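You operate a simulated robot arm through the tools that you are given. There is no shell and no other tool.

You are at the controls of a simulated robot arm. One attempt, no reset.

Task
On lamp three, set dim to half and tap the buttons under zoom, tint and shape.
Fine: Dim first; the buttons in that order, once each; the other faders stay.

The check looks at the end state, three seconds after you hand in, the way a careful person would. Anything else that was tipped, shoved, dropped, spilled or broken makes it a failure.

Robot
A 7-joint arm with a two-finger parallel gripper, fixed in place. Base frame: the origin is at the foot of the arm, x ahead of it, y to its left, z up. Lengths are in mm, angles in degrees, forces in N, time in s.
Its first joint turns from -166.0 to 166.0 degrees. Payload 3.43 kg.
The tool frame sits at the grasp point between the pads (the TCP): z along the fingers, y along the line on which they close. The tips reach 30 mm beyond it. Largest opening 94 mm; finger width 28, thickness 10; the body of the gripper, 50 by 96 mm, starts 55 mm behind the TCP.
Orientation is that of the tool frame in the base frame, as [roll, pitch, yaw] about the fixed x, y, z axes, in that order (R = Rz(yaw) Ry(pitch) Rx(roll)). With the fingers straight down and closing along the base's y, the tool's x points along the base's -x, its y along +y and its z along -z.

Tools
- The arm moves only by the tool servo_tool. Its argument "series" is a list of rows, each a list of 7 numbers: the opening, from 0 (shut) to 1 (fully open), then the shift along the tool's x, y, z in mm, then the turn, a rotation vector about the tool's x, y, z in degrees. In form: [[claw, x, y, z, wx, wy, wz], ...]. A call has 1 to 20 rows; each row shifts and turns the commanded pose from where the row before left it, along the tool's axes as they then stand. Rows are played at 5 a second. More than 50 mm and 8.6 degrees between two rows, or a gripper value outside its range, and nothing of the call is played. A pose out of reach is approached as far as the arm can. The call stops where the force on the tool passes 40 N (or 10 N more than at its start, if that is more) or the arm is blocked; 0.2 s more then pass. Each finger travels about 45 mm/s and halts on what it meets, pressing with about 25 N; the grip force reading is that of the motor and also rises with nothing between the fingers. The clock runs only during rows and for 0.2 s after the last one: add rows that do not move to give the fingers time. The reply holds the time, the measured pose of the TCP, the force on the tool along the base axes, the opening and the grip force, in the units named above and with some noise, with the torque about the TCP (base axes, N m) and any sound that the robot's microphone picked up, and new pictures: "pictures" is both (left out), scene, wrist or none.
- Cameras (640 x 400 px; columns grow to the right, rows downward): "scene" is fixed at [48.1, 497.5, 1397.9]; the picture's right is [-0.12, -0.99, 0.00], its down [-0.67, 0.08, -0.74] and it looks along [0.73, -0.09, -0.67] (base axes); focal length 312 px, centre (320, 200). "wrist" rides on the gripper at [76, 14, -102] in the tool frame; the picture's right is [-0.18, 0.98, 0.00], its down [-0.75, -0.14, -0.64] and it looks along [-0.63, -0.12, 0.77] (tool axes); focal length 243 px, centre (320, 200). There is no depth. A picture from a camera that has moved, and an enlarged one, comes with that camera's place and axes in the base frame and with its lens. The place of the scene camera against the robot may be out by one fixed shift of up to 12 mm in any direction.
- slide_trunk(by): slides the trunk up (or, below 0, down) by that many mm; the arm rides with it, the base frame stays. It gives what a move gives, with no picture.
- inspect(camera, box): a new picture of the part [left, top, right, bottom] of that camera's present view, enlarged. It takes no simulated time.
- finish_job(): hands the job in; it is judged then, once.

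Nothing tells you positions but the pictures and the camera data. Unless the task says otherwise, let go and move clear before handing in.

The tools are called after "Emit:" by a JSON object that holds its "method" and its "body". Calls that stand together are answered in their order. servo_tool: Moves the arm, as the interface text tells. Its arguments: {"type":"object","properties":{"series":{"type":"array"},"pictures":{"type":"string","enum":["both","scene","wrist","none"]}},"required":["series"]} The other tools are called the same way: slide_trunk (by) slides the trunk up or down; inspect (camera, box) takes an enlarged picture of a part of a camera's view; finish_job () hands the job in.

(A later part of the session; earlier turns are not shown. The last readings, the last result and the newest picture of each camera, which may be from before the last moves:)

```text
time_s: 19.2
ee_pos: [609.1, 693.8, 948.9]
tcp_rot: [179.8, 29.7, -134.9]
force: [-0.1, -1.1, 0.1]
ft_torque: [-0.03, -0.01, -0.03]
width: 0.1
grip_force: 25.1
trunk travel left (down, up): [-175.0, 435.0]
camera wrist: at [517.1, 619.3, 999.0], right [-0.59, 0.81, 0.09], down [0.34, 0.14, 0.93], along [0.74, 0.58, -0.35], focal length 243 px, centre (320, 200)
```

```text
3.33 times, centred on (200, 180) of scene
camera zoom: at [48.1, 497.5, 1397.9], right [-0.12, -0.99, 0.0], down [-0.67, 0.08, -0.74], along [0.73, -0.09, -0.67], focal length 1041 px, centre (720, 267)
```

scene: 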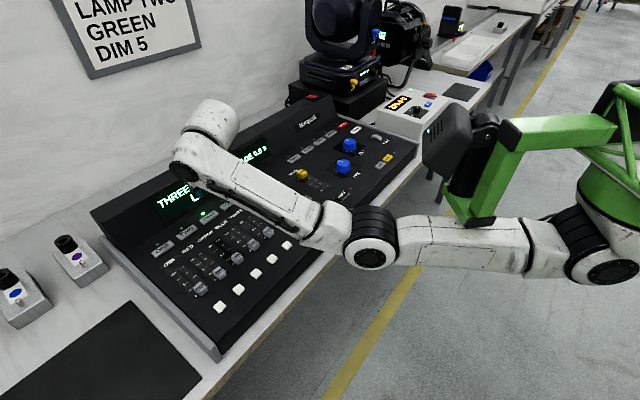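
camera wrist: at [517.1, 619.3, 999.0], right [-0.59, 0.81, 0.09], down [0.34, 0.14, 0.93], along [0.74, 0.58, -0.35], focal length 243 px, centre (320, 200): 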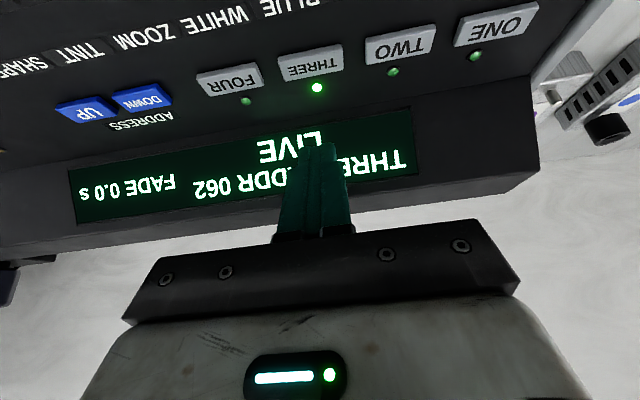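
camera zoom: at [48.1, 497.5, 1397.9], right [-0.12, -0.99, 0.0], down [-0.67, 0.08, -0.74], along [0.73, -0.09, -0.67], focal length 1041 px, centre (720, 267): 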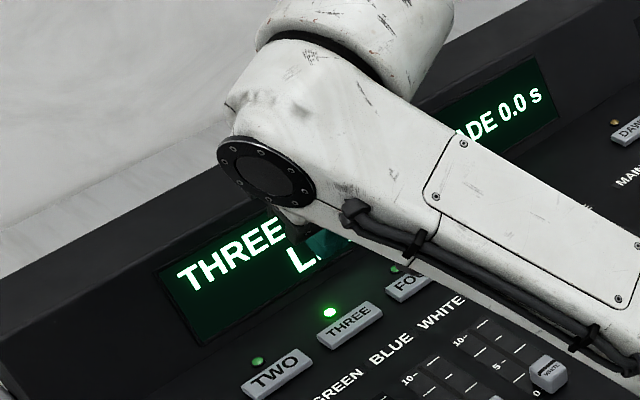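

THREE is now selected: its LED is lit and the display reads "THREE ADDR 062 LIVE". Next I go above the DIM fader, which I place at about (413, 690) with its 5 mark roughly 40 mm further back, and reduce the tilt to about 15°.

Emit:
{"method": "servo_tool", "body": {"series": [[0.0, 28, 27.3, -16, 0, 0, 0], [0.0, 28, 27.3, -16, 0, 0, 0], [0.0, 28, 27.3, -16, 0, 0, 0], [0.0, 28, 27.3, -16, 0, 0, 0], [0.0, 28, 27.3, -16, 0, 0, 0], [0.0, 0, 0, 0, 0, 7.4, 0], [0.0, 0, 0, 0, 0, 7.4, 0], [0.0, 0, 0, 0, 0, 0, 0]]}}

Emit:
{"method": "inspect", "body": {"camera": "wrist", "box": [220, 40, 480, 240]}}

Emit:
{"method": "inspect", "body": {"camera": "scene", "box": [120, 200, 280, 320]}}

```text
time_s: 21.0
ee_pos: [397.7, 674.5, 948.7]
tcp_rot: [179.9, 14.8, -134.8]
force: [0.6, 0.5, 0.5]
ft_torque: [-0.01, 0.0, -0.03]
width: 0.0
grip_force: 25.2
trunk travel left (down, up): [-175.0, 435.0]
camera wrist: at [318.1, 613.7, 1028.9], right [-0.57, 0.82, 0.05], down [0.5, 0.3, 0.81], along [0.65, 0.49, -0.58], focal length 243 px, centre (320, 200)
```

scene: 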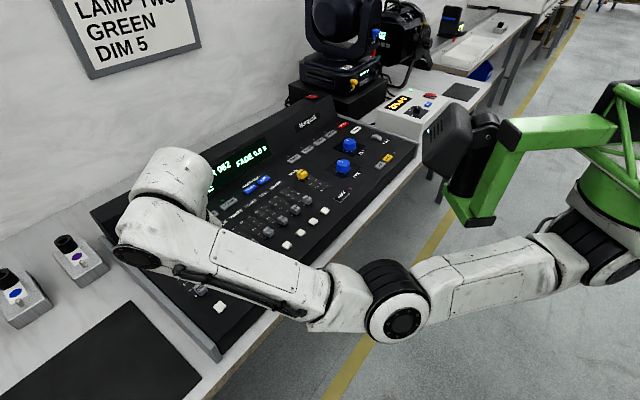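
wrist: 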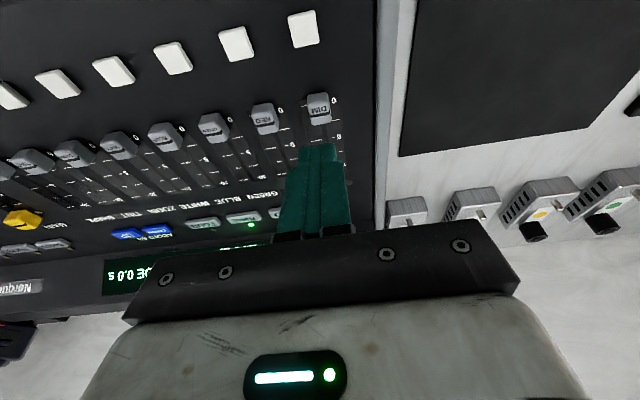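

```text
2.00 times, centred on (350, 140) of wrist
camera zoom: at [318.1, 613.7, 1028.9], right [-0.57, 0.82, 0.05], down [0.5, 0.3, 0.81], along [0.65, 0.49, -0.58], focal length 485 px, centre (260, 320)
```

zoom: 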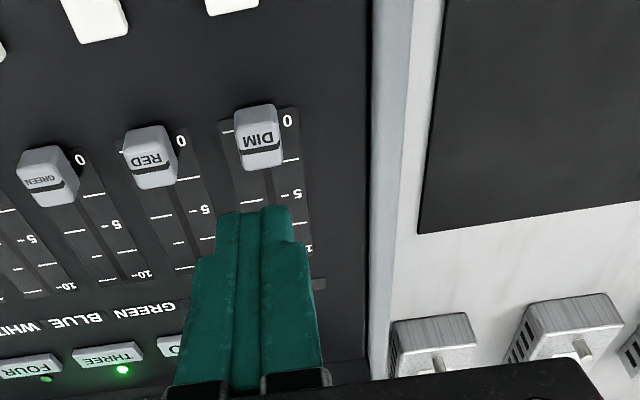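

```text
3.33 times, centred on (200, 260) of scene
camera zoom: at [48.1, 497.5, 1397.9], right [-0.12, -0.99, 0.0], down [-0.67, 0.08, -0.74], along [0.73, -0.09, -0.67], focal length 1041 px, centre (720, 0)
```

zoom: 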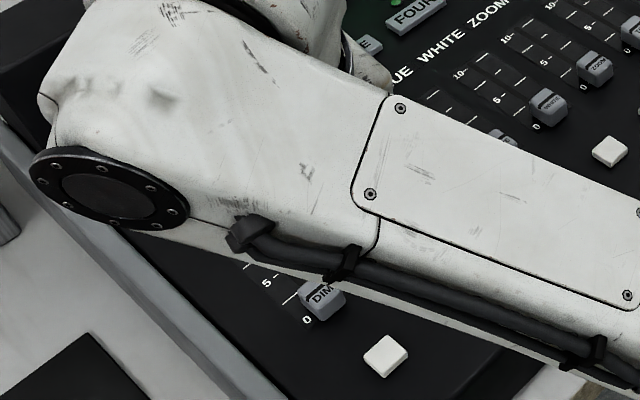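

Emit:
{"method": "inspect", "body": {"camera": "wrist", "box": [290, 70, 370, 150]}}

Emit:
{"method": "inspect", "body": {"camera": "wrist", "box": [150, 90, 290, 200]}}

```text
5.00 times, centred on (330, 110) of wrist
camera zoom: at [318.1, 613.7, 1028.9], right [-0.57, 0.82, 0.05], down [0.5, 0.3, 0.81], along [0.65, 0.49, -0.58], focal length 1213 px, centre (270, 650)
```

zoom: 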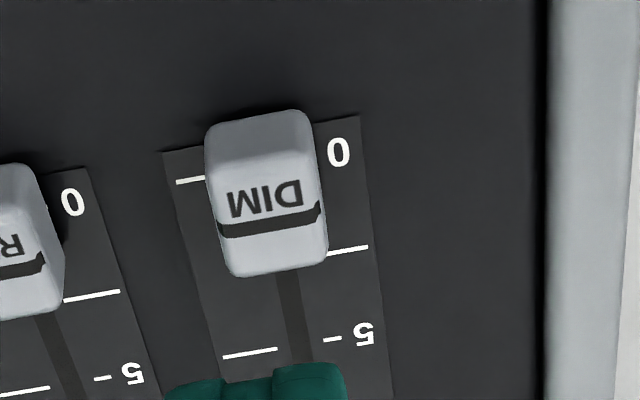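

```text
3.64 times, centred on (220, 145) of wrist
camera zoom: at [318.1, 613.7, 1028.9], right [-0.57, 0.82, 0.05], down [0.5, 0.3, 0.81], along [0.65, 0.49, -0.58], focal length 882 px, centre (684, 400)
```

zoom: 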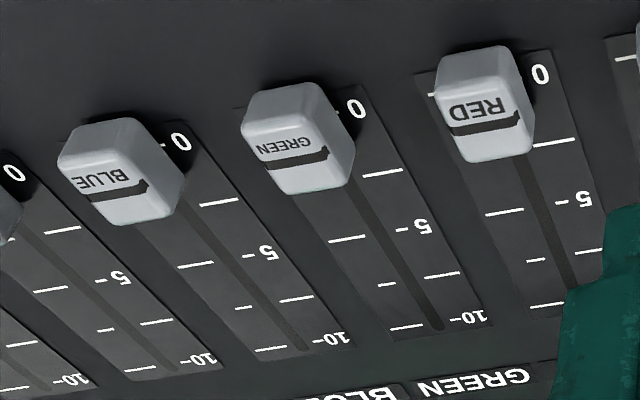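

Measured from this view, the DIM cap top is at z ≈ 854, the panel is near 838, and the 0 and 5 marks are 40 mm apart. I'll open the fingers to about 36 mm and come down to just above the cap to check alignment.

Emit:
{"method": "servo_tool", "body": {"series": [[0.38, 0, 0, 0, 0, 0, 0], [0.38, 0, 0, 0, 0, 0, 0], [0.38, 0, 0, 0, 0, 0, 0], [0.38, -1.05, 0, 26.1, 0, 0, 0], [0.38, -1.05, 0, 26.2, 0, 0, 0], [0.38, 0, 0, 0, 0, 0, 0]]}}

Emit:
{"method": "inspect", "body": {"camera": "wrist", "box": [220, 40, 480, 240]}}

```text
time_s: 22.4
ee_pos: [409.0, 686.6, 897.7]
tcp_rot: [180.0, 14.9, -134.8]
force: [0.1, 0.2, 0.5]
ft_torque: [0.0, -0.04, -0.01]
width: 35.8
grip_force: 0.1
trunk travel left (down, up): [-175.0, 435.0]
camera wrist: at [329.5, 624.2, 978.0], right [-0.57, 0.82, 0.05], down [0.5, 0.3, 0.81], along [0.65, 0.49, -0.58], focal length 243 px, centre (320, 200)
```

scene: 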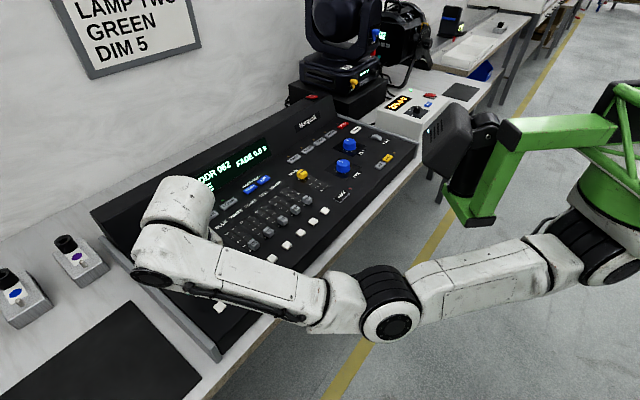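
wrist: 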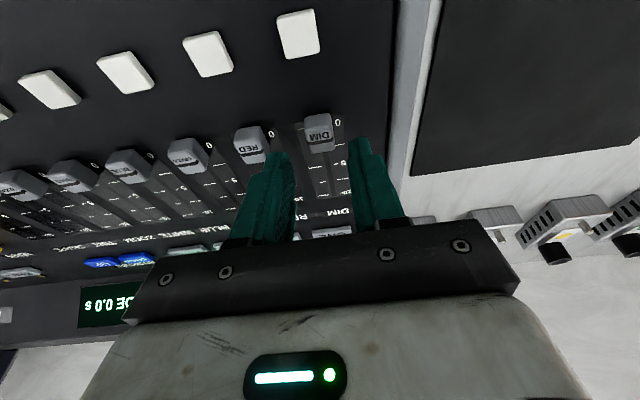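

```text
2.00 times, centred on (350, 140) of wrist
camera zoom: at [329.5, 624.2, 978.0], right [-0.57, 0.82, 0.05], down [0.5, 0.3, 0.81], along [0.65, 0.49, -0.58], focal length 485 px, centre (260, 320)
```

zoom: 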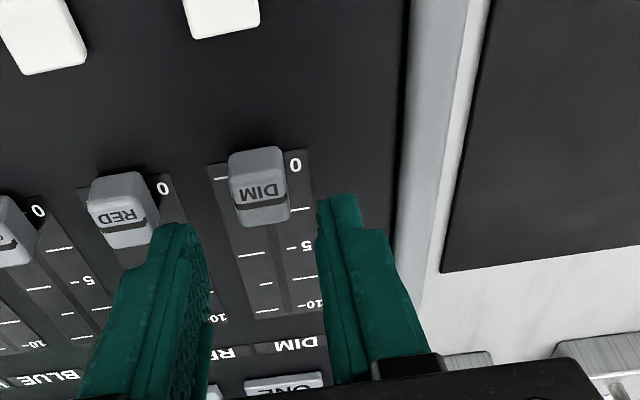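

Emit:
{"method": "servo_tool", "body": {"series": [[0.32, 0, 0.8, 0, 0, 0, 0], [0.32, 0, 0, 0, 0, 0, 0], [0.32, 2.55, 0, 9.67, 0, 0, 0], [0.32, 2.55, 0, 9.67, 0, 0, 0], [0.32, 0, 0, 0, 0, 0, 0]], "pictures": "wrist"}}

Emit:
{"method": "inspect", "body": {"camera": "wrist", "box": [240, 60, 440, 220]}}

```text
time_s: 23.6
ee_pos: [408.0, 688.8, 877.9]
tcp_rot: [179.9, 14.9, -134.8]
force: [0.2, 0.1, 0.2]
ft_torque: [0.02, 0.0, -0.02]
width: 30.3
grip_force: 0.0
trunk travel left (down, up): [-175.0, 435.0]
camera wrist: at [329.2, 625.7, 957.3], right [-0.57, 0.82, 0.05], down [0.5, 0.3, 0.81], along [0.65, 0.49, -0.58], focal length 243 px, centre (320, 200)
```

wrist: 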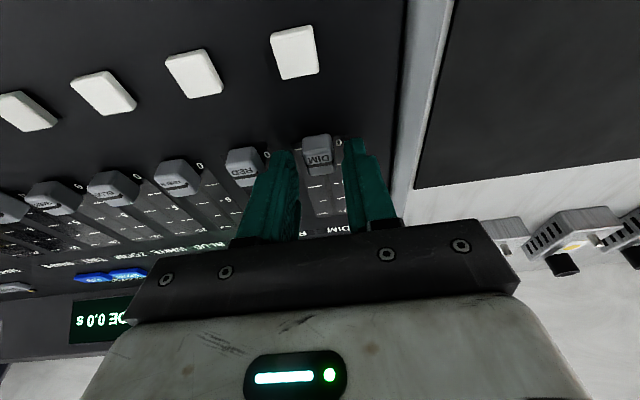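

```text
2.50 times, centred on (340, 140) of wrist
camera zoom: at [329.2, 625.7, 957.3], right [-0.57, 0.82, 0.05], down [0.5, 0.3, 0.81], along [0.65, 0.49, -0.58], focal length 606 px, centre (270, 350)
```

zoom: 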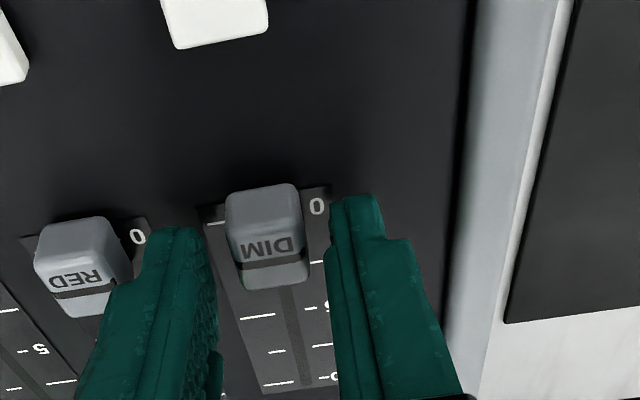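

The fingertips straddle the DIM cap with clearance from RED. I'll go down a little more and close on the cap.

Emit:
{"method": "servo_tool", "body": {"series": [[0.32, 0.9, 0, 3.4, 0, 0, 0], [0.32, 0, 0, 0, 0, 0, 0], [0.24, 0, 0, 0, 0, 0, 0], [0.18, 0, 0, 0, 0, 0, 0], [0.14, 0, 0, 0, 0, 0, 0], [0.14, 0, 0, 0, 0, 0, 0]], "pictures": "wrist"}}

Emit:
{"method": "inspect", "body": {"camera": "wrist", "box": [240, 60, 440, 220]}}

```text
time_s: 25.0
ee_pos: [408.8, 687.0, 874.7]
tcp_rot: [179.9, 14.9, -134.7]
force: [0.0, 1.1, 1.0]
ft_torque: [0.04, 0.04, -0.19]
width: 16.3
grip_force: 45.0
trunk travel left (down, up): [-175.0, 435.0]
camera wrist: at [328.8, 625.5, 954.1], right [-0.57, 0.82, 0.05], down [0.5, 0.3, 0.81], along [0.65, 0.49, -0.58], focal length 243 px, centre (320, 200)
```

wrist: 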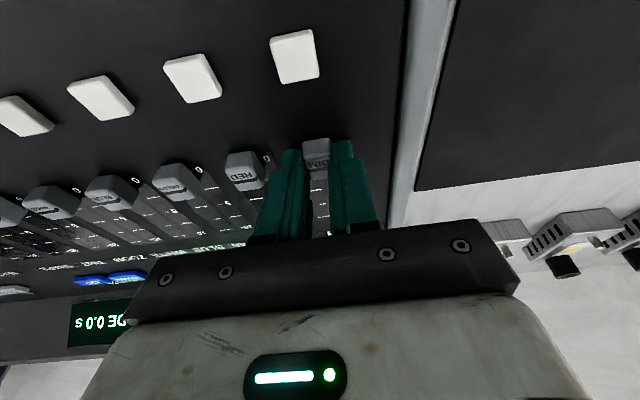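

```text
2.50 times, centred on (340, 140) of wrist
camera zoom: at [328.8, 625.5, 954.1], right [-0.57, 0.82, 0.05], down [0.5, 0.3, 0.81], along [0.65, 0.49, -0.58], focal length 606 px, centre (270, 350)
```

zoom: 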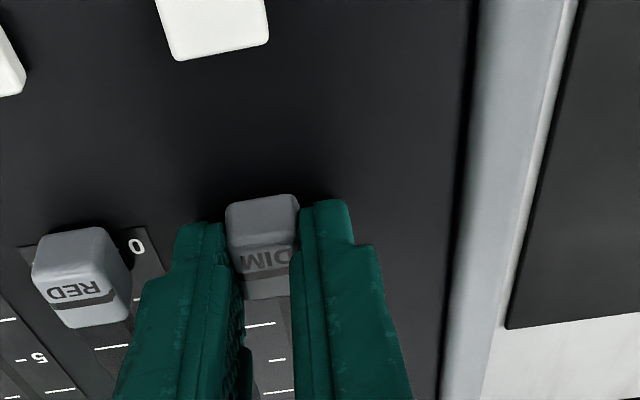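

The cap is held (16.3 mm wide, low side force). I'll slide it 20 mm toward the back first and check.

Emit:
{"method": "servo_tool", "body": {"series": [[0.14, -4.83, 0, 1.28, 0, 0, 0], [0.14, -4.83, 0, 1.28, 0, 0, 0], [0.14, -4.83, 0, 1.28, 0, 0, 0], [0.14, -4.83, 0, 1.28, 0, 0, 0], [0.14, 0, 0, 0, 0, 0, 0]], "pictures": "both"}}

Emit:
{"method": "inspect", "body": {"camera": "wrist", "box": [240, 60, 440, 220]}}

```text
time_s: 26.2
ee_pos: [421.3, 702.0, 874.9]
tcp_rot: [179.9, 14.8, -134.8]
force: [-0.1, 0.1, 0.5]
ft_torque: [-0.03, 0.04, -0.16]
width: 16.1
grip_force: 44.7
trunk travel left (down, up): [-175.0, 435.0]
camera wrist: at [343.5, 640.3, 954.1], right [-0.57, 0.82, 0.05], down [0.5, 0.3, 0.81], along [0.65, 0.49, -0.58], focal length 243 px, centre (320, 200)
```

scene: 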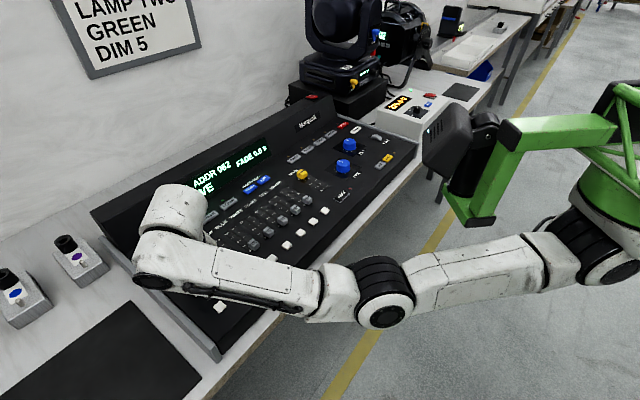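
wrist: 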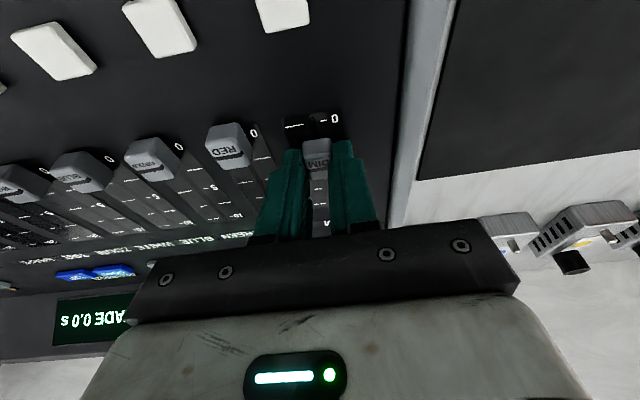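

```text
2.50 times, centred on (340, 140) of wrist
camera zoom: at [343.5, 640.3, 954.1], right [-0.57, 0.82, 0.05], down [0.5, 0.3, 0.81], along [0.65, 0.49, -0.58], focal length 606 px, centre (270, 350)
```

zoom: 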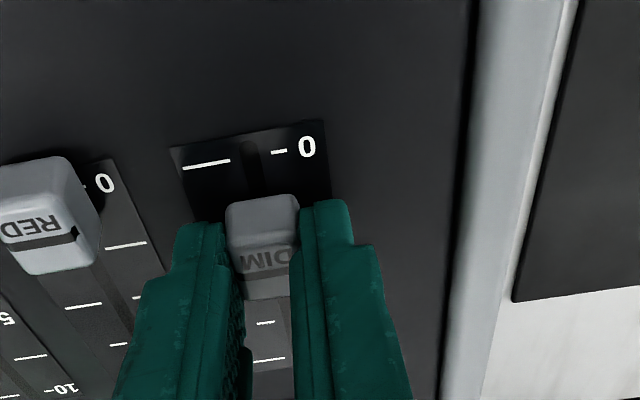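

The cap follows cleanly and the 0 mark is uncovered. Another 20 mm should bring it to 5.

Emit:
{"method": "servo_tool", "body": {"series": [[0.14, -4.83, 0, 1.28, 0, 0, 0], [0.14, -4.83, 0, 1.28, 0, 0, 0], [0.14, -4.83, 0, 1.28, 0, 0, 0], [0.14, -4.83, 0, 1.28, 0, 0, 0], [0.14, 0, 0, 0, 0, 0, 0], [0.14, 0, 0, 0, 0, 0, 0]], "pictures": "both"}}

Emit:
{"method": "inspect", "body": {"camera": "wrist", "box": [240, 60, 440, 220]}}

Emit:
{"method": "inspect", "body": {"camera": "scene", "box": [130, 180, 290, 300]}}

```text
time_s: 27.6
ee_pos: [438.3, 715.9, 874.3]
tcp_rot: [179.8, 14.9, -134.7]
force: [-4.8, 4.5, 2.9]
ft_torque: [0.19, 0.14, -0.22]
width: 16.7
grip_force: 45.1
trunk travel left (down, up): [-175.0, 435.0]
camera wrist: at [357.3, 653.7, 954.0], right [-0.57, 0.82, 0.05], down [0.5, 0.3, 0.81], along [0.65, 0.49, -0.58], focal length 243 px, centre (320, 200)
```

scene: 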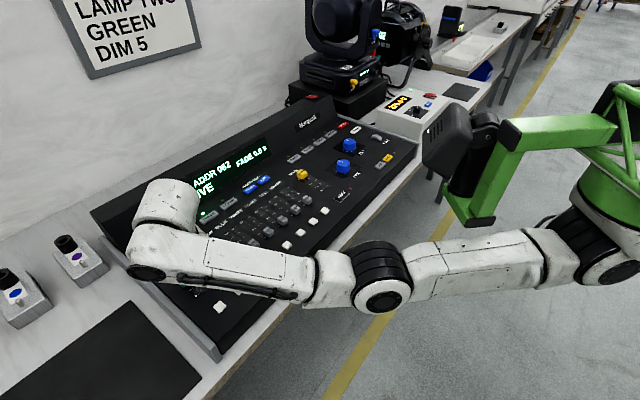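
wrist: 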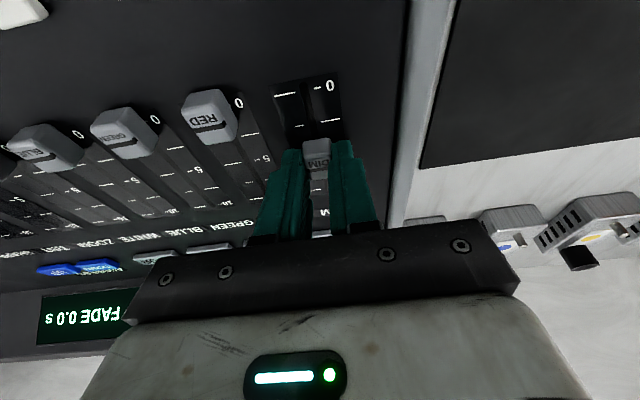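

```text
2.50 times, centred on (340, 140) of wrist
camera zoom: at [357.3, 653.7, 954.0], right [-0.57, 0.82, 0.05], down [0.5, 0.3, 0.81], along [0.65, 0.49, -0.58], focal length 606 px, centre (270, 350)
```

zoom: 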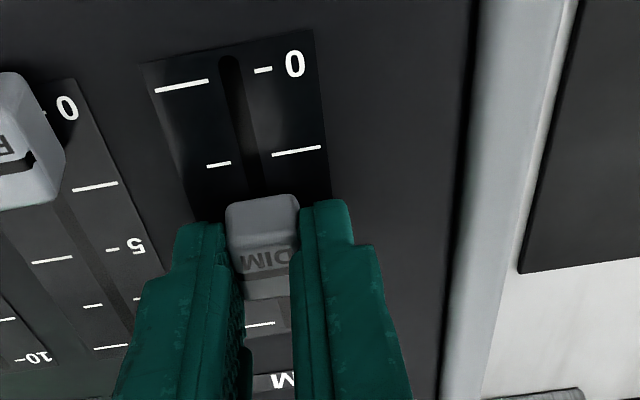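

```text
3.33 times, centred on (210, 240) of scene
camera zoom: at [48.1, 497.5, 1397.9], right [-0.12, -0.99, 0.0], down [-0.67, 0.08, -0.74], along [0.73, -0.09, -0.67], focal length 1041 px, centre (687, 67)
```

zoom: 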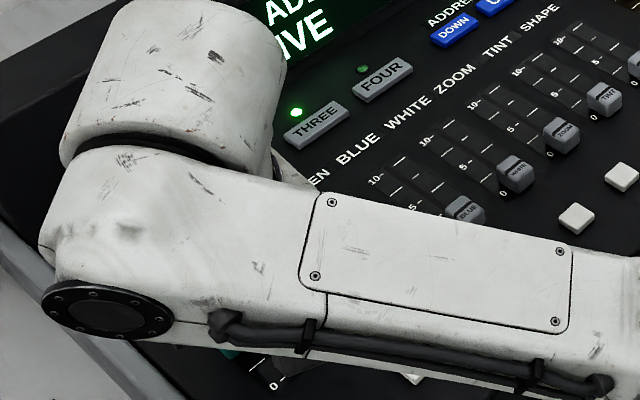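

Emit:
{"method": "inspect", "body": {"camera": "wrist", "box": [280, 110, 360, 210]}}

Emit:
{"method": "inspect", "body": {"camera": "wrist", "box": [160, 60, 360, 240]}}

```text
4.00 times, centred on (320, 160) of wrist
camera zoom: at [357.3, 653.7, 954.0], right [-0.57, 0.82, 0.05], down [0.5, 0.3, 0.81], along [0.65, 0.49, -0.58], focal length 970 px, centre (320, 360)
```

zoom: 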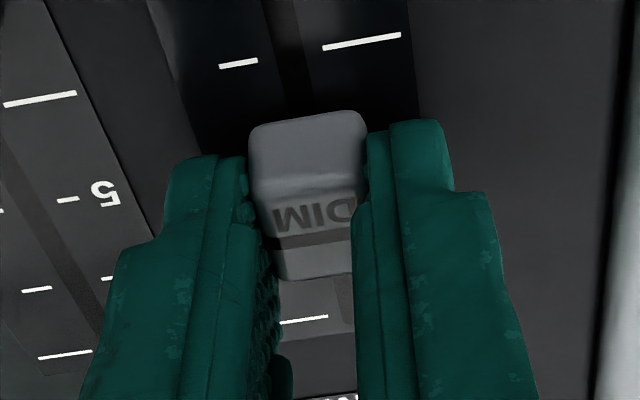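

```text
2.22 times, centred on (260, 150) of wrist
camera zoom: at [357.3, 653.7, 954.0], right [-0.57, 0.82, 0.05], down [0.5, 0.3, 0.81], along [0.65, 0.49, -0.58], focal length 539 px, centre (453, 311)
```

zoom: 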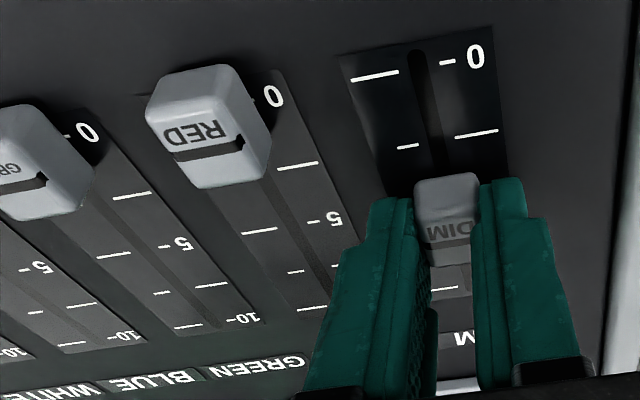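

The cap moved a commanded 40.0 mm with no slip, which should be the 5 mark. I'll release, lift clear and check it from a similar viewpoint as before.

Emit:
{"method": "servo_tool", "body": {"series": [[0.24, 0, 0, 0, 0, 0, 0], [0.32, 0, 0, 0, 0, 0, 0], [0.32, 0, 0, 0, 0, 0, 0], [0.32, -2.56, 0, -9.67, 0, 0, 0], [0.32, -7.7, 0, -29, 0, 0, 0], [0.32, -8.7, 0, -32.9, 0, 0, 0], [0.32, 0, 0, 0, 0, 0, 0]], "pictures": "both"}}

Emit:
{"method": "inspect", "body": {"camera": "wrist", "box": [280, 60, 380, 140]}}

Emit:
{"method": "inspect", "body": {"camera": "wrist", "box": [220, 40, 480, 240]}}

```text
time_s: 29.4
ee_pos: [426.3, 709.2, 874.6]
tcp_rot: [-175.9, 10.7, -133.1]
force: [5.6, 4.3, 8.9]
ft_torque: [0.24, 0.0, -0.15]
width: 29.1
grip_force: 0.0
trunk travel left (down, up): [-175.0, 435.0]
stopped in row 7: the arm was blocked; the commanded pose is now the measured one
camera wrist: at [348.1, 655.7, 958.6], right [-0.58, 0.81, -0.03], down [0.49, 0.39, 0.78], along [0.65, 0.44, -0.63], focal length 243 px, centre (320, 200)
```

scene: 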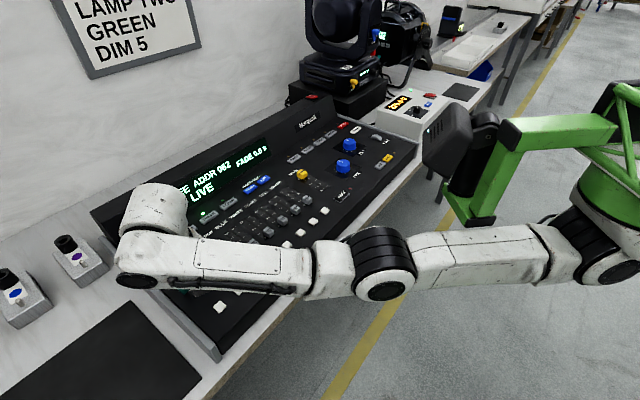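
wrist: 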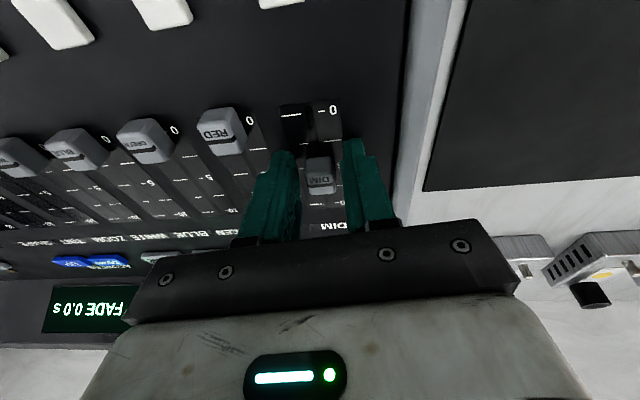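

```text
5.00 times, centred on (330, 100) of wrist
camera zoom: at [348.1, 655.7, 958.6], right [-0.58, 0.81, -0.03], down [0.49, 0.39, 0.78], along [0.65, 0.44, -0.63], focal length 1213 px, centre (270, 700)
```

zoom: 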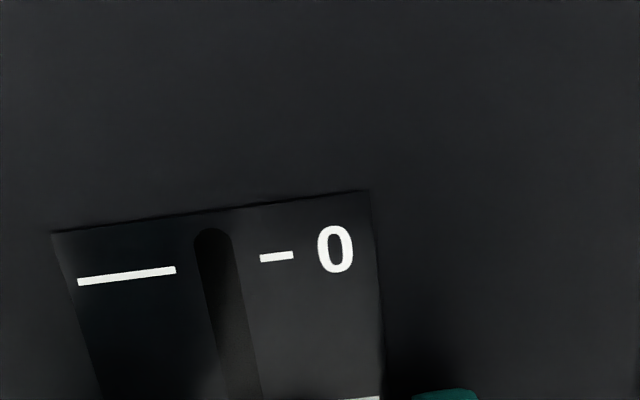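

```text
2.00 times, centred on (350, 140) of wrist
camera zoom: at [348.1, 655.7, 958.6], right [-0.58, 0.81, -0.03], down [0.49, 0.39, 0.78], along [0.65, 0.44, -0.63], focal length 485 px, centre (260, 320)
```

zoom: 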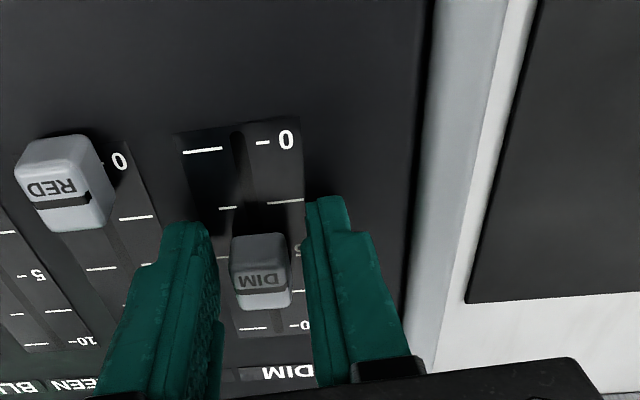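

The fader looks close to 5, but while lifting the arm was blocked and tilted slightly. It is near the edge of its workspace, with about 11 N of contact. I'll ease out in small steps, up and back toward the operator side where the arm moved freely.

Emit:
{"method": "servo_tool", "body": {"series": [[0.32, 1.99, -0.2, -2.92, 0, 0, 0], [0.32, 1.99, -0.2, -2.92, 0, 0, 0], [0.32, 0, 0, 0, 0, 0, 0]], "pictures": "both"}}

Emit:
{"method": "inspect", "body": {"camera": "wrist", "box": [220, 40, 480, 240]}}

```text
time_s: 30.2
ee_pos: [423.0, 705.4, 878.6]
tcp_rot: [-176.0, 10.6, -133.1]
force: [0.5, -0.7, 0.8]
ft_torque: [0.0, 0.01, -0.01]
width: 30.1
grip_force: 0.1
trunk travel left (down, up): [-175.0, 435.0]
camera wrist: at [345.1, 652.1, 964.4], right [-0.58, 0.81, -0.03], down [0.49, 0.39, 0.78], along [0.64, 0.44, -0.63], focal length 243 px, centre (320, 200)
```

scene: 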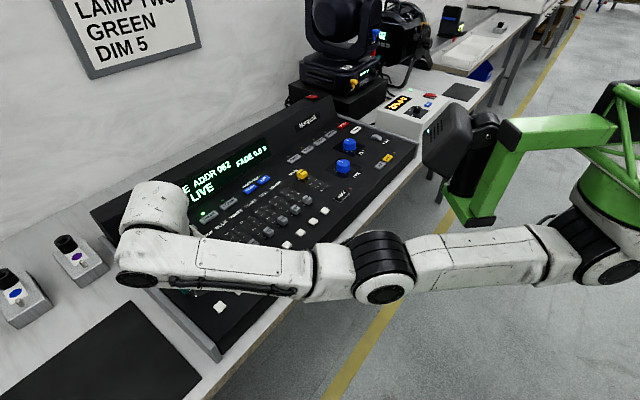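
wrist: 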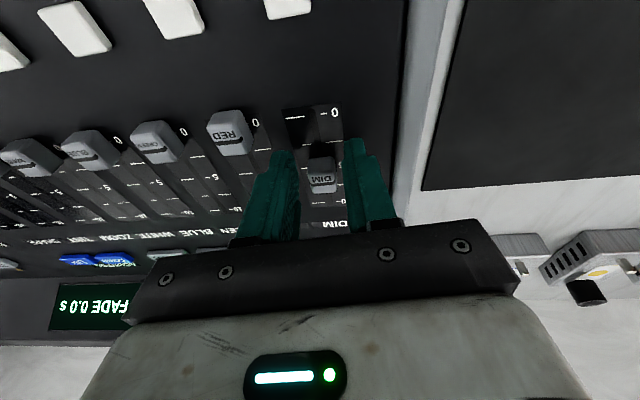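

```text
2.00 times, centred on (350, 140) of wrist
camera zoom: at [345.1, 652.1, 964.4], right [-0.58, 0.81, -0.03], down [0.49, 0.39, 0.78], along [0.64, 0.44, -0.63], focal length 485 px, centre (260, 320)
```

zoom: 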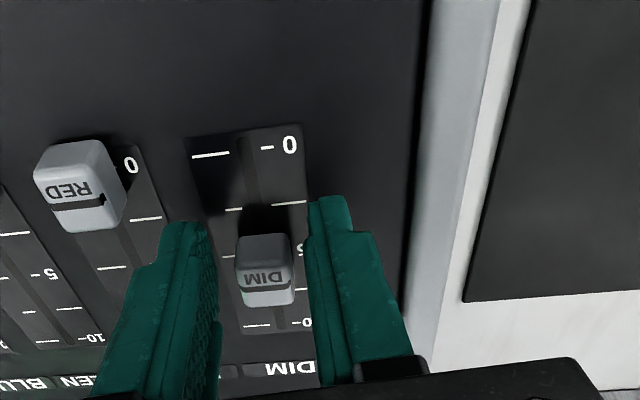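

Contact is gone and the cap is untouched between the fingers. I'll continue up and back, then straighten the tool.

Emit:
{"method": "servo_tool", "body": {"series": [[0.32, 5.63, -0.84, -13.3, 0, 0, 0], [0.32, 5.63, -0.84, -13.3, 0, 0, 0], [0.32, 5.63, -0.84, -13.3, 0, 0, 0], [0.32, 5.63, -0.84, -13.3, 0, 0, 0], [0.32, 0, 0, 0, -2.0, -2.1, 0.9], [0.32, 0, 0, 0, -2.0, -2.1, 0.9], [0.32, 0, 0, 0, 0, 0, 0]], "pictures": "both"}}

Emit:
{"method": "inspect", "body": {"camera": "wrist", "box": [240, 60, 400, 180]}}

```text
time_s: 31.8
ee_pos: [401.6, 685.1, 926.7]
tcp_rot: [179.7, 15.0, -134.8]
force: [0.6, -0.3, -0.9]
ft_torque: [0.02, -0.01, 0.0]
width: 30.0
grip_force: 0.1
trunk travel left (down, up): [-175.0, 435.0]
camera wrist: at [322.2, 621.6, 1006.4], right [-0.57, 0.82, 0.05], down [0.5, 0.3, 0.81], along [0.65, 0.49, -0.58], focal length 243 px, centre (320, 200)
```

scene: 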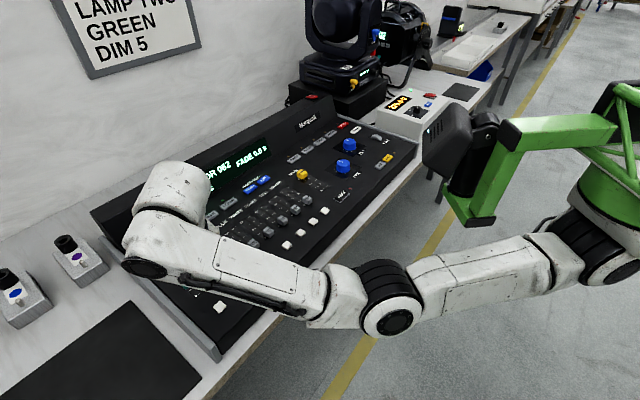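
wrist: 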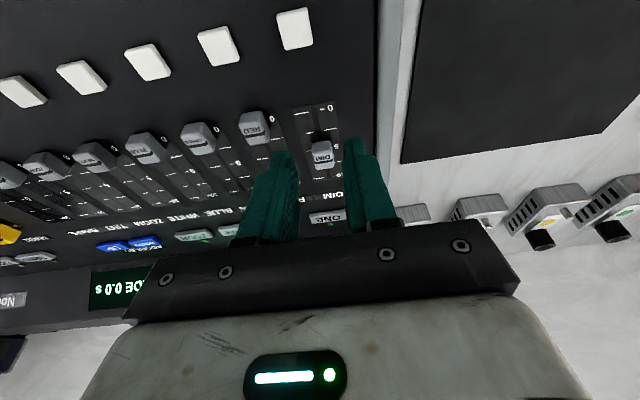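

```text
3.33 times, centred on (320, 120) of wrist
camera zoom: at [322.2, 621.6, 1006.4], right [-0.57, 0.82, 0.05], down [0.5, 0.3, 0.81], along [0.65, 0.49, -0.58], focal length 809 px, centre (320, 467)
```

zoom: 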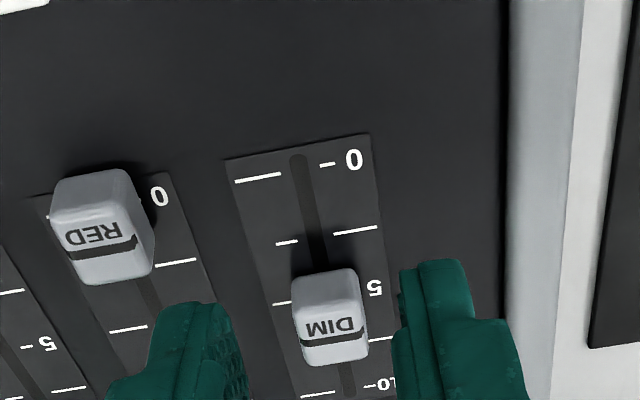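

Emit:
{"method": "inspect", "body": {"camera": "wrist", "box": [290, 95, 350, 165]}}

Emit:
{"method": "inspect", "body": {"camera": "wrist", "box": [230, 95, 300, 165]}}

Emit:
{"method": "inspect", "body": {"camera": "scene", "box": [150, 250, 230, 310]}}

```text
5.71 times, centred on (320, 130) of wrist
camera zoom: at [322.2, 621.6, 1006.4], right [-0.57, 0.82, 0.05], down [0.5, 0.3, 0.81], along [0.65, 0.49, -0.58], focal length 1386 px, centre (320, 600)
```

zoom: 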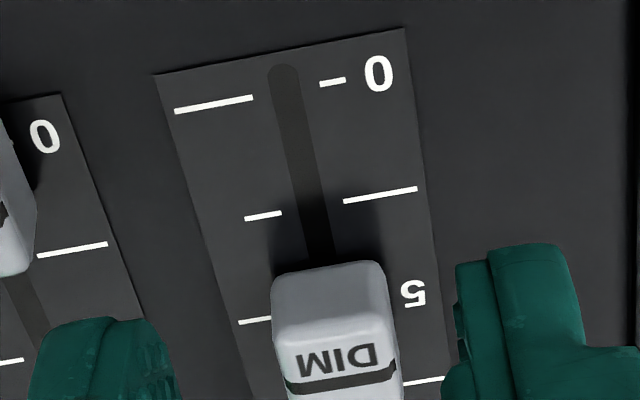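

```text
5.71 times, centred on (265, 130) of wrist
camera zoom: at [322.2, 621.6, 1006.4], right [-0.57, 0.82, 0.05], down [0.5, 0.3, 0.81], along [0.65, 0.49, -0.58], focal length 1386 px, centre (634, 600)
```

zoom: 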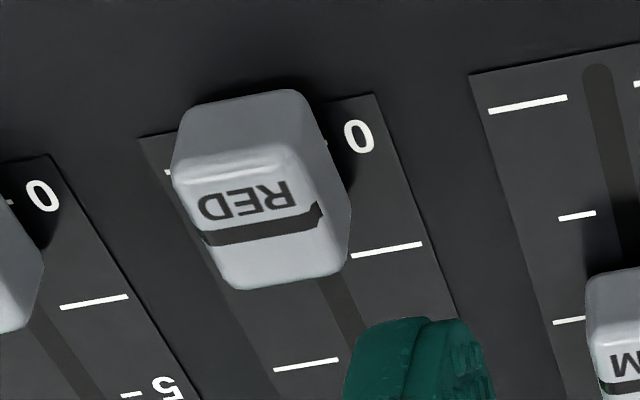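

```text
6.67 times, centred on (190, 280) of scene
camera zoom: at [48.1, 497.5, 1397.9], right [-0.12, -0.99, 0.0], down [-0.67, 0.08, -0.74], along [0.73, -0.09, -0.67], focal length 2082 px, centre (1187, -333)
```

zoom: 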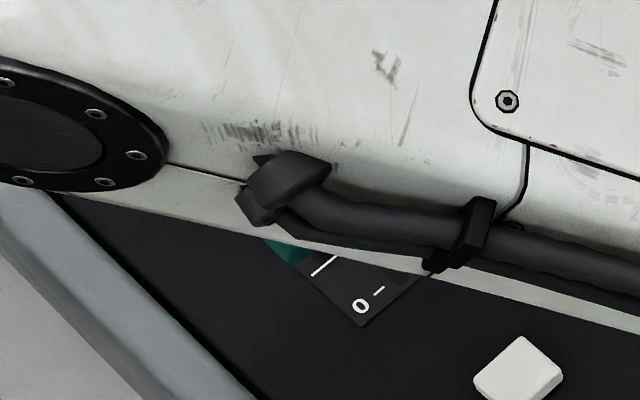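

The DIM line sits at the 5 mark to within about 1 mm, and RED and the others are still at 0. Now I'll shut the fingers, bring the tool vertical and travel high to the button under ZOOM, the sixth one at about (538, 484).

Emit:
{"method": "servo_tool", "body": {"series": [[0.0, 0, 0, -8, 0, 0, 0], [0.0, 0, 0, 0, 0, 7.5, 0.1], [0.0, 0, 0, 0, 0, 7.5, 0.1], [0.0, 7.85, -39.7, -1.5, 0, 0, 0], [0.0, 7.85, -39.7, -1.5, 0, 0, 0], [0.0, 7.85, -39.7, -1.5, 0, 0, 0], [0.0, 7.85, -39.7, -1.5, 0, 0, 0], [0.0, 7.85, -39.7, -1.5, 0, 0, 0], [0.0, 7.85, -39.7, -1.5, 0, 0, 0], [0.0, 0, 0, 0, 0, 0, 0]], "pictures": "both"}}

Emit:
{"method": "inspect", "body": {"camera": "wrist", "box": [200, 20, 460, 220]}}

Emit:
{"method": "inspect", "body": {"camera": "scene", "box": [120, 140, 360, 320]}}

```text
time_s: 34.0
ee_pos: [537.6, 479.9, 941.5]
tcp_rot: [179.6, -0.3, -134.9]
force: [0.1, -0.2, 0.2]
ft_torque: [0.01, -0.01, -0.01]
width: 0.0
grip_force: 24.8
trunk travel left (down, up): [-175.0, 435.0]
camera wrist: at [474.2, 435.0, 1045.3], right [-0.57, 0.82, 0.01], down [0.64, 0.43, 0.64], along [0.52, 0.36, -0.77], focal length 243 px, centre (320, 200)
```

scene: 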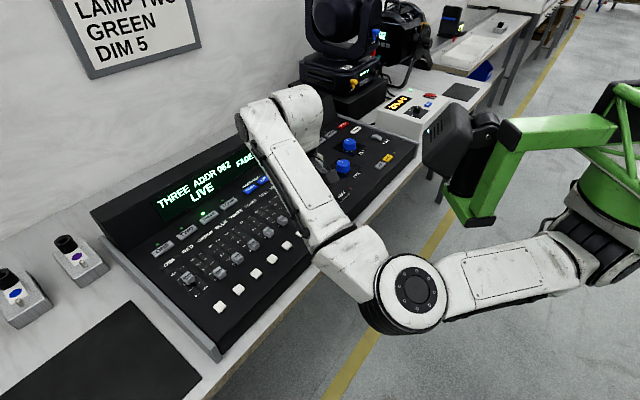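
wrist: 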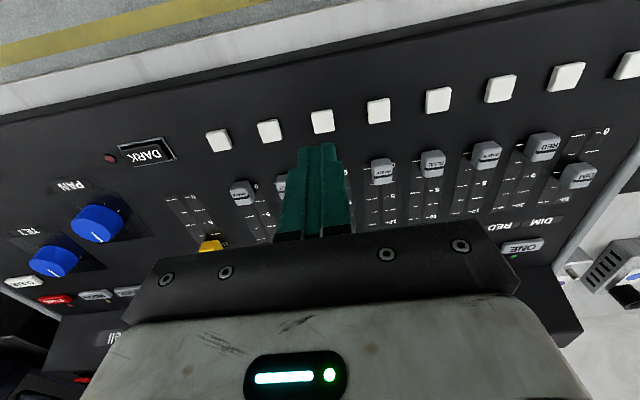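

```text
2.00 times, centred on (330, 120) of wrist
camera zoom: at [474.2, 435.0, 1045.3], right [-0.57, 0.82, 0.01], down [0.64, 0.43, 0.64], along [0.52, 0.36, -0.77], focal length 485 px, centre (300, 360)
```

zoom: 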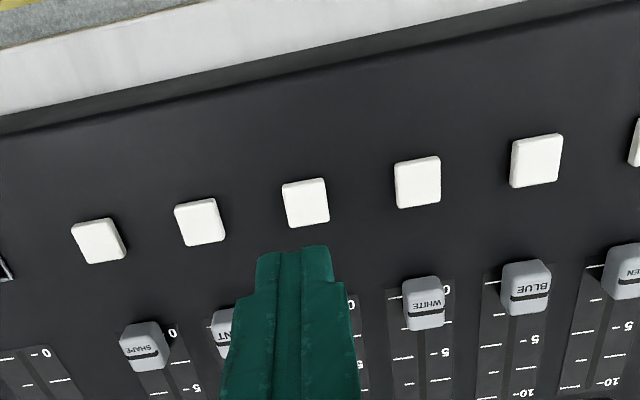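

```text
2.22 times, centred on (240, 230) of scene
camera zoom: at [48.1, 497.5, 1397.9], right [-0.12, -0.99, 0.0], down [-0.67, 0.08, -0.74], along [0.73, -0.09, -0.67], focal length 694 px, centre (498, 133)
```

zoom: 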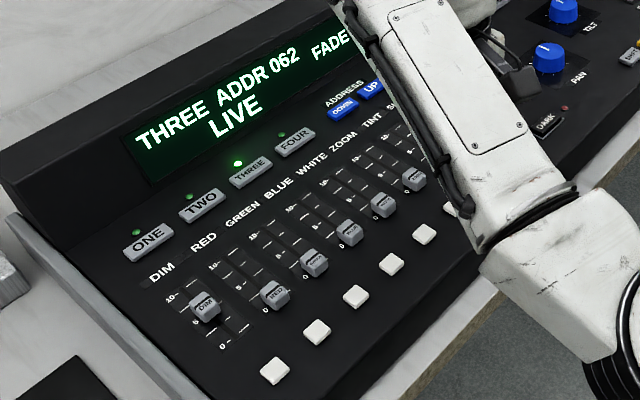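

The sixth button (ZOOM) is just ahead of the fingertips, and its measured position matches my map at (538, 484). The scene view shows DIM at mid-scale and THREE lit, so I'll align and come down to about 10 mm above the button.

Emit:
{"method": "servo_tool", "body": {"series": [[0.0, 0, 0, 0, 0.4, -0.3, 0.1], [0.0, -1.5, 1.35, 27.5, 0, 0, 0], [0.0, -1.5, 1.35, 27.5, 0, 0, 0], [0.0, 0, 0, 0, 0, 0, 0]], "pictures": "both"}}

Emit:
{"method": "inspect", "body": {"camera": "wrist", "box": [220, 80, 420, 220]}}

```text
time_s: 35.0
ee_pos: [536.9, 483.9, 889.3]
tcp_rot: [-180.0, 0.1, -135.0]
force: [0.1, -0.3, 0.2]
ft_torque: [0.02, -0.01, -0.02]
width: 0.4
grip_force: 24.6
trunk travel left (down, up): [-175.0, 435.0]
camera wrist: at [473.4, 439.3, 991.0], right [-0.56, 0.83, 0.0], down [0.63, 0.43, 0.64], along [0.53, 0.36, -0.77], focal length 243 px, centre (320, 200)
```

scene: 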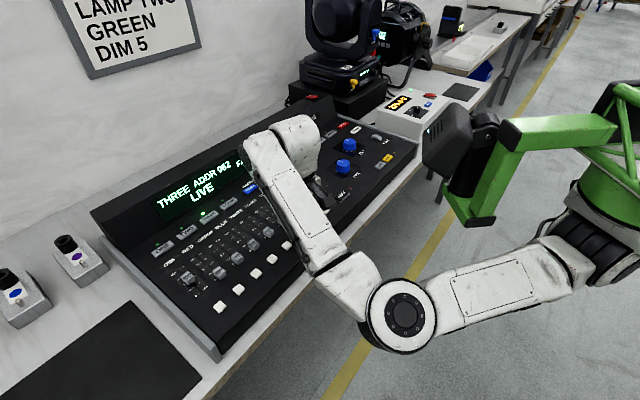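
wrist: 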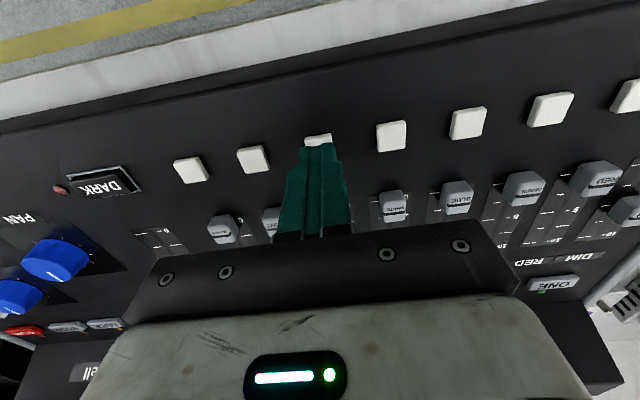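

```text
2.86 times, centred on (320, 150) of wrist
camera zoom: at [473.4, 439.3, 991.0], right [-0.56, 0.83, 0.0], down [0.63, 0.43, 0.64], along [0.53, 0.36, -0.77], focal length 693 px, centre (320, 343)
```

zoom: 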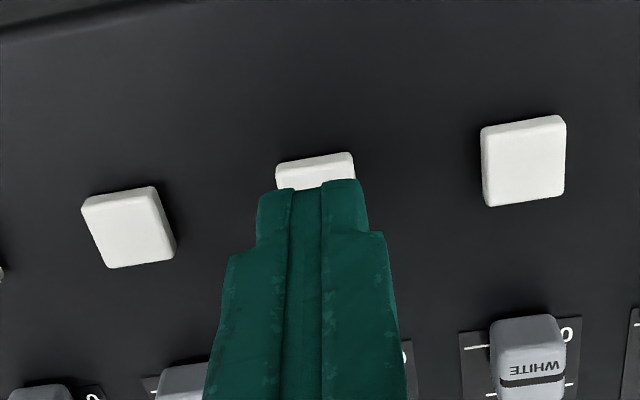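

Emit:
{"method": "servo_tool", "body": {"series": [[0.0, 0, 0, 5, 0, 0, 0], [0.0, 0, 0, 4, 0, 0, 0], [0.0, 0, 0, 0, 0, 0, 0]], "pictures": "none"}}

Emit:
{"method": "servo_tool", "body": {"series": [[0.0, 0, 0, 1, 0, 0, 0], [0.0, 0, 0, 1, 0, 0, 0], [0.0, 0, 0, 0, 0, 0, 0]], "pictures": "wrist"}}

```text
time_s: 35.8
ee_pos: [537.6, 483.5, 880.0]
tcp_rot: [180.0, 0.1, -134.9]
force: [-0.7, -0.3, 0.5]
ft_torque: [0.07, 0.0, 0.01]
width: 0.1
grip_force: 25.1
trunk travel left (down, up): [-175.0, 435.0]
```

```text
time_s: 36.6
ee_pos: [536.9, 484.5, 877.7]
tcp_rot: [-179.9, 0.1, -135.0]
force: [0.0, 0.0, 0.2]
ft_torque: [-0.05, -0.02, 0.0]
width: 0.2
grip_force: 25.0
trunk travel left (down, up): [-175.0, 435.0]
camera wrist: at [473.2, 439.5, 979.0], right [-0.56, 0.83, 0.0], down [0.63, 0.43, 0.64], along [0.53, 0.36, -0.77], focal length 243 px, centre (320, 200)
```

wrist: 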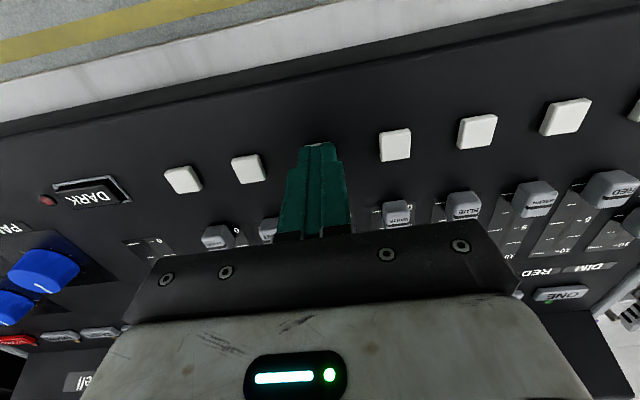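

Emit:
{"method": "servo_tool", "body": {"series": [[0.0, 0, 0, 1, 0, 0, 0], [0.0, 0, 0, 1, 0, 0, 0], [0.0, 0, 0, 0, 0, 0, 0]], "pictures": "none"}}

```text
time_s: 37.4
ee_pos: [537.0, 484.3, 876.0]
tcp_rot: [180.0, 0.2, -135.0]
force: [-0.2, 0.7, 1.1]
ft_torque: [-0.03, 0.0, 0.02]
width: 0.1
grip_force: 25.3
trunk travel left (down, up): [-175.0, 435.0]
heard: click
```

A click was heard at the ZOOM button with about 1 N. I'll lift straight up and look at what changed.

Emit:
{"method": "servo_tool", "body": {"series": [[0.0, 0, 0, -10, 0, 0, 0], [0.0, 0, 0, -30, 0, 0, 0], [0.0, 0, 0, 0, 0, 0, 0]], "pictures": "both"}}

Emit:
{"method": "inspect", "body": {"camera": "wrist", "box": [140, 60, 460, 240]}}

Emit:
{"method": "inspect", "body": {"camera": "scene", "box": [120, 140, 360, 320]}}

```text
time_s: 38.2
ee_pos: [536.5, 484.1, 914.4]
tcp_rot: [-179.9, 0.0, -134.9]
force: [0.0, 0.7, 0.0]
ft_torque: [0.0, -0.03, 0.0]
width: 0.0
grip_force: 25.0
trunk travel left (down, up): [-175.0, 435.0]
camera wrist: at [472.5, 439.9, 1016.0], right [-0.56, 0.83, 0.0], down [0.63, 0.43, 0.64], along [0.53, 0.36, -0.77], focal length 243 px, centre (320, 200)
```

scene: 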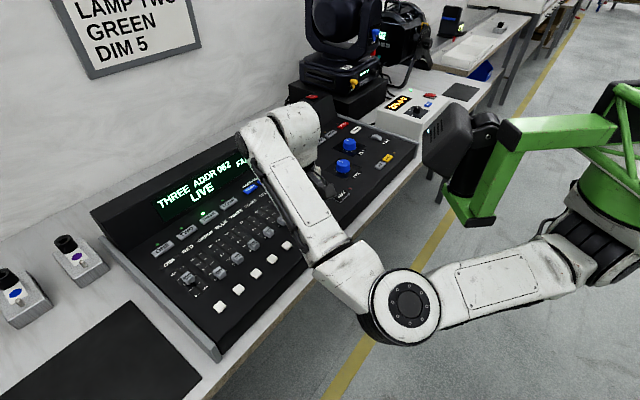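
wrist: 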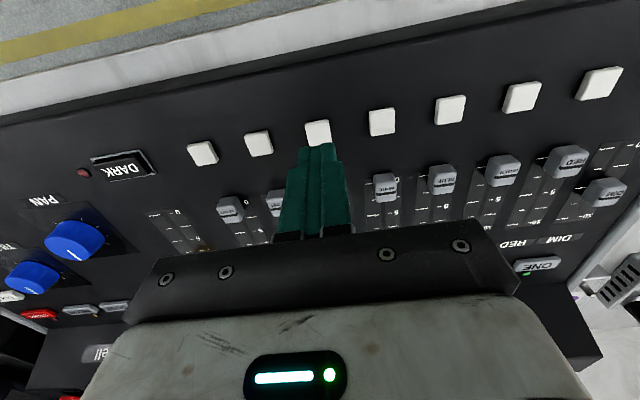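

```text
2.00 times, centred on (300, 150) of wrist
camera zoom: at [472.5, 439.9, 1016.0], right [-0.56, 0.83, 0.0], down [0.63, 0.43, 0.64], along [0.53, 0.36, -0.77], focal length 485 px, centre (360, 300)
```

zoom: 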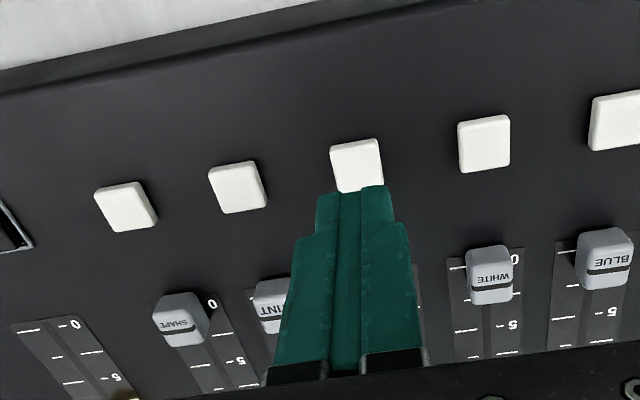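

```text
2.22 times, centred on (240, 230) of scene
camera zoom: at [48.1, 497.5, 1397.9], right [-0.12, -0.99, 0.0], down [-0.67, 0.08, -0.74], along [0.73, -0.09, -0.67], focal length 694 px, centre (498, 133)
```

zoom: 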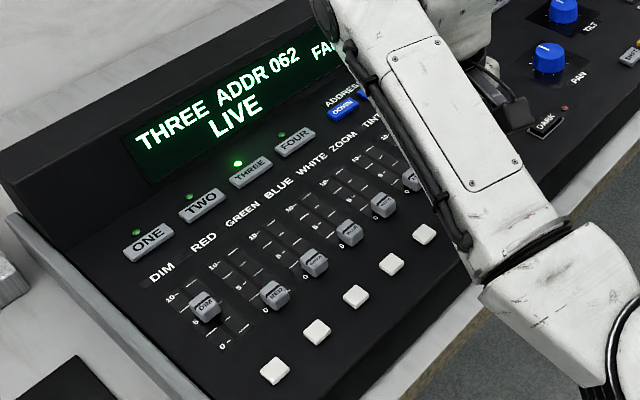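

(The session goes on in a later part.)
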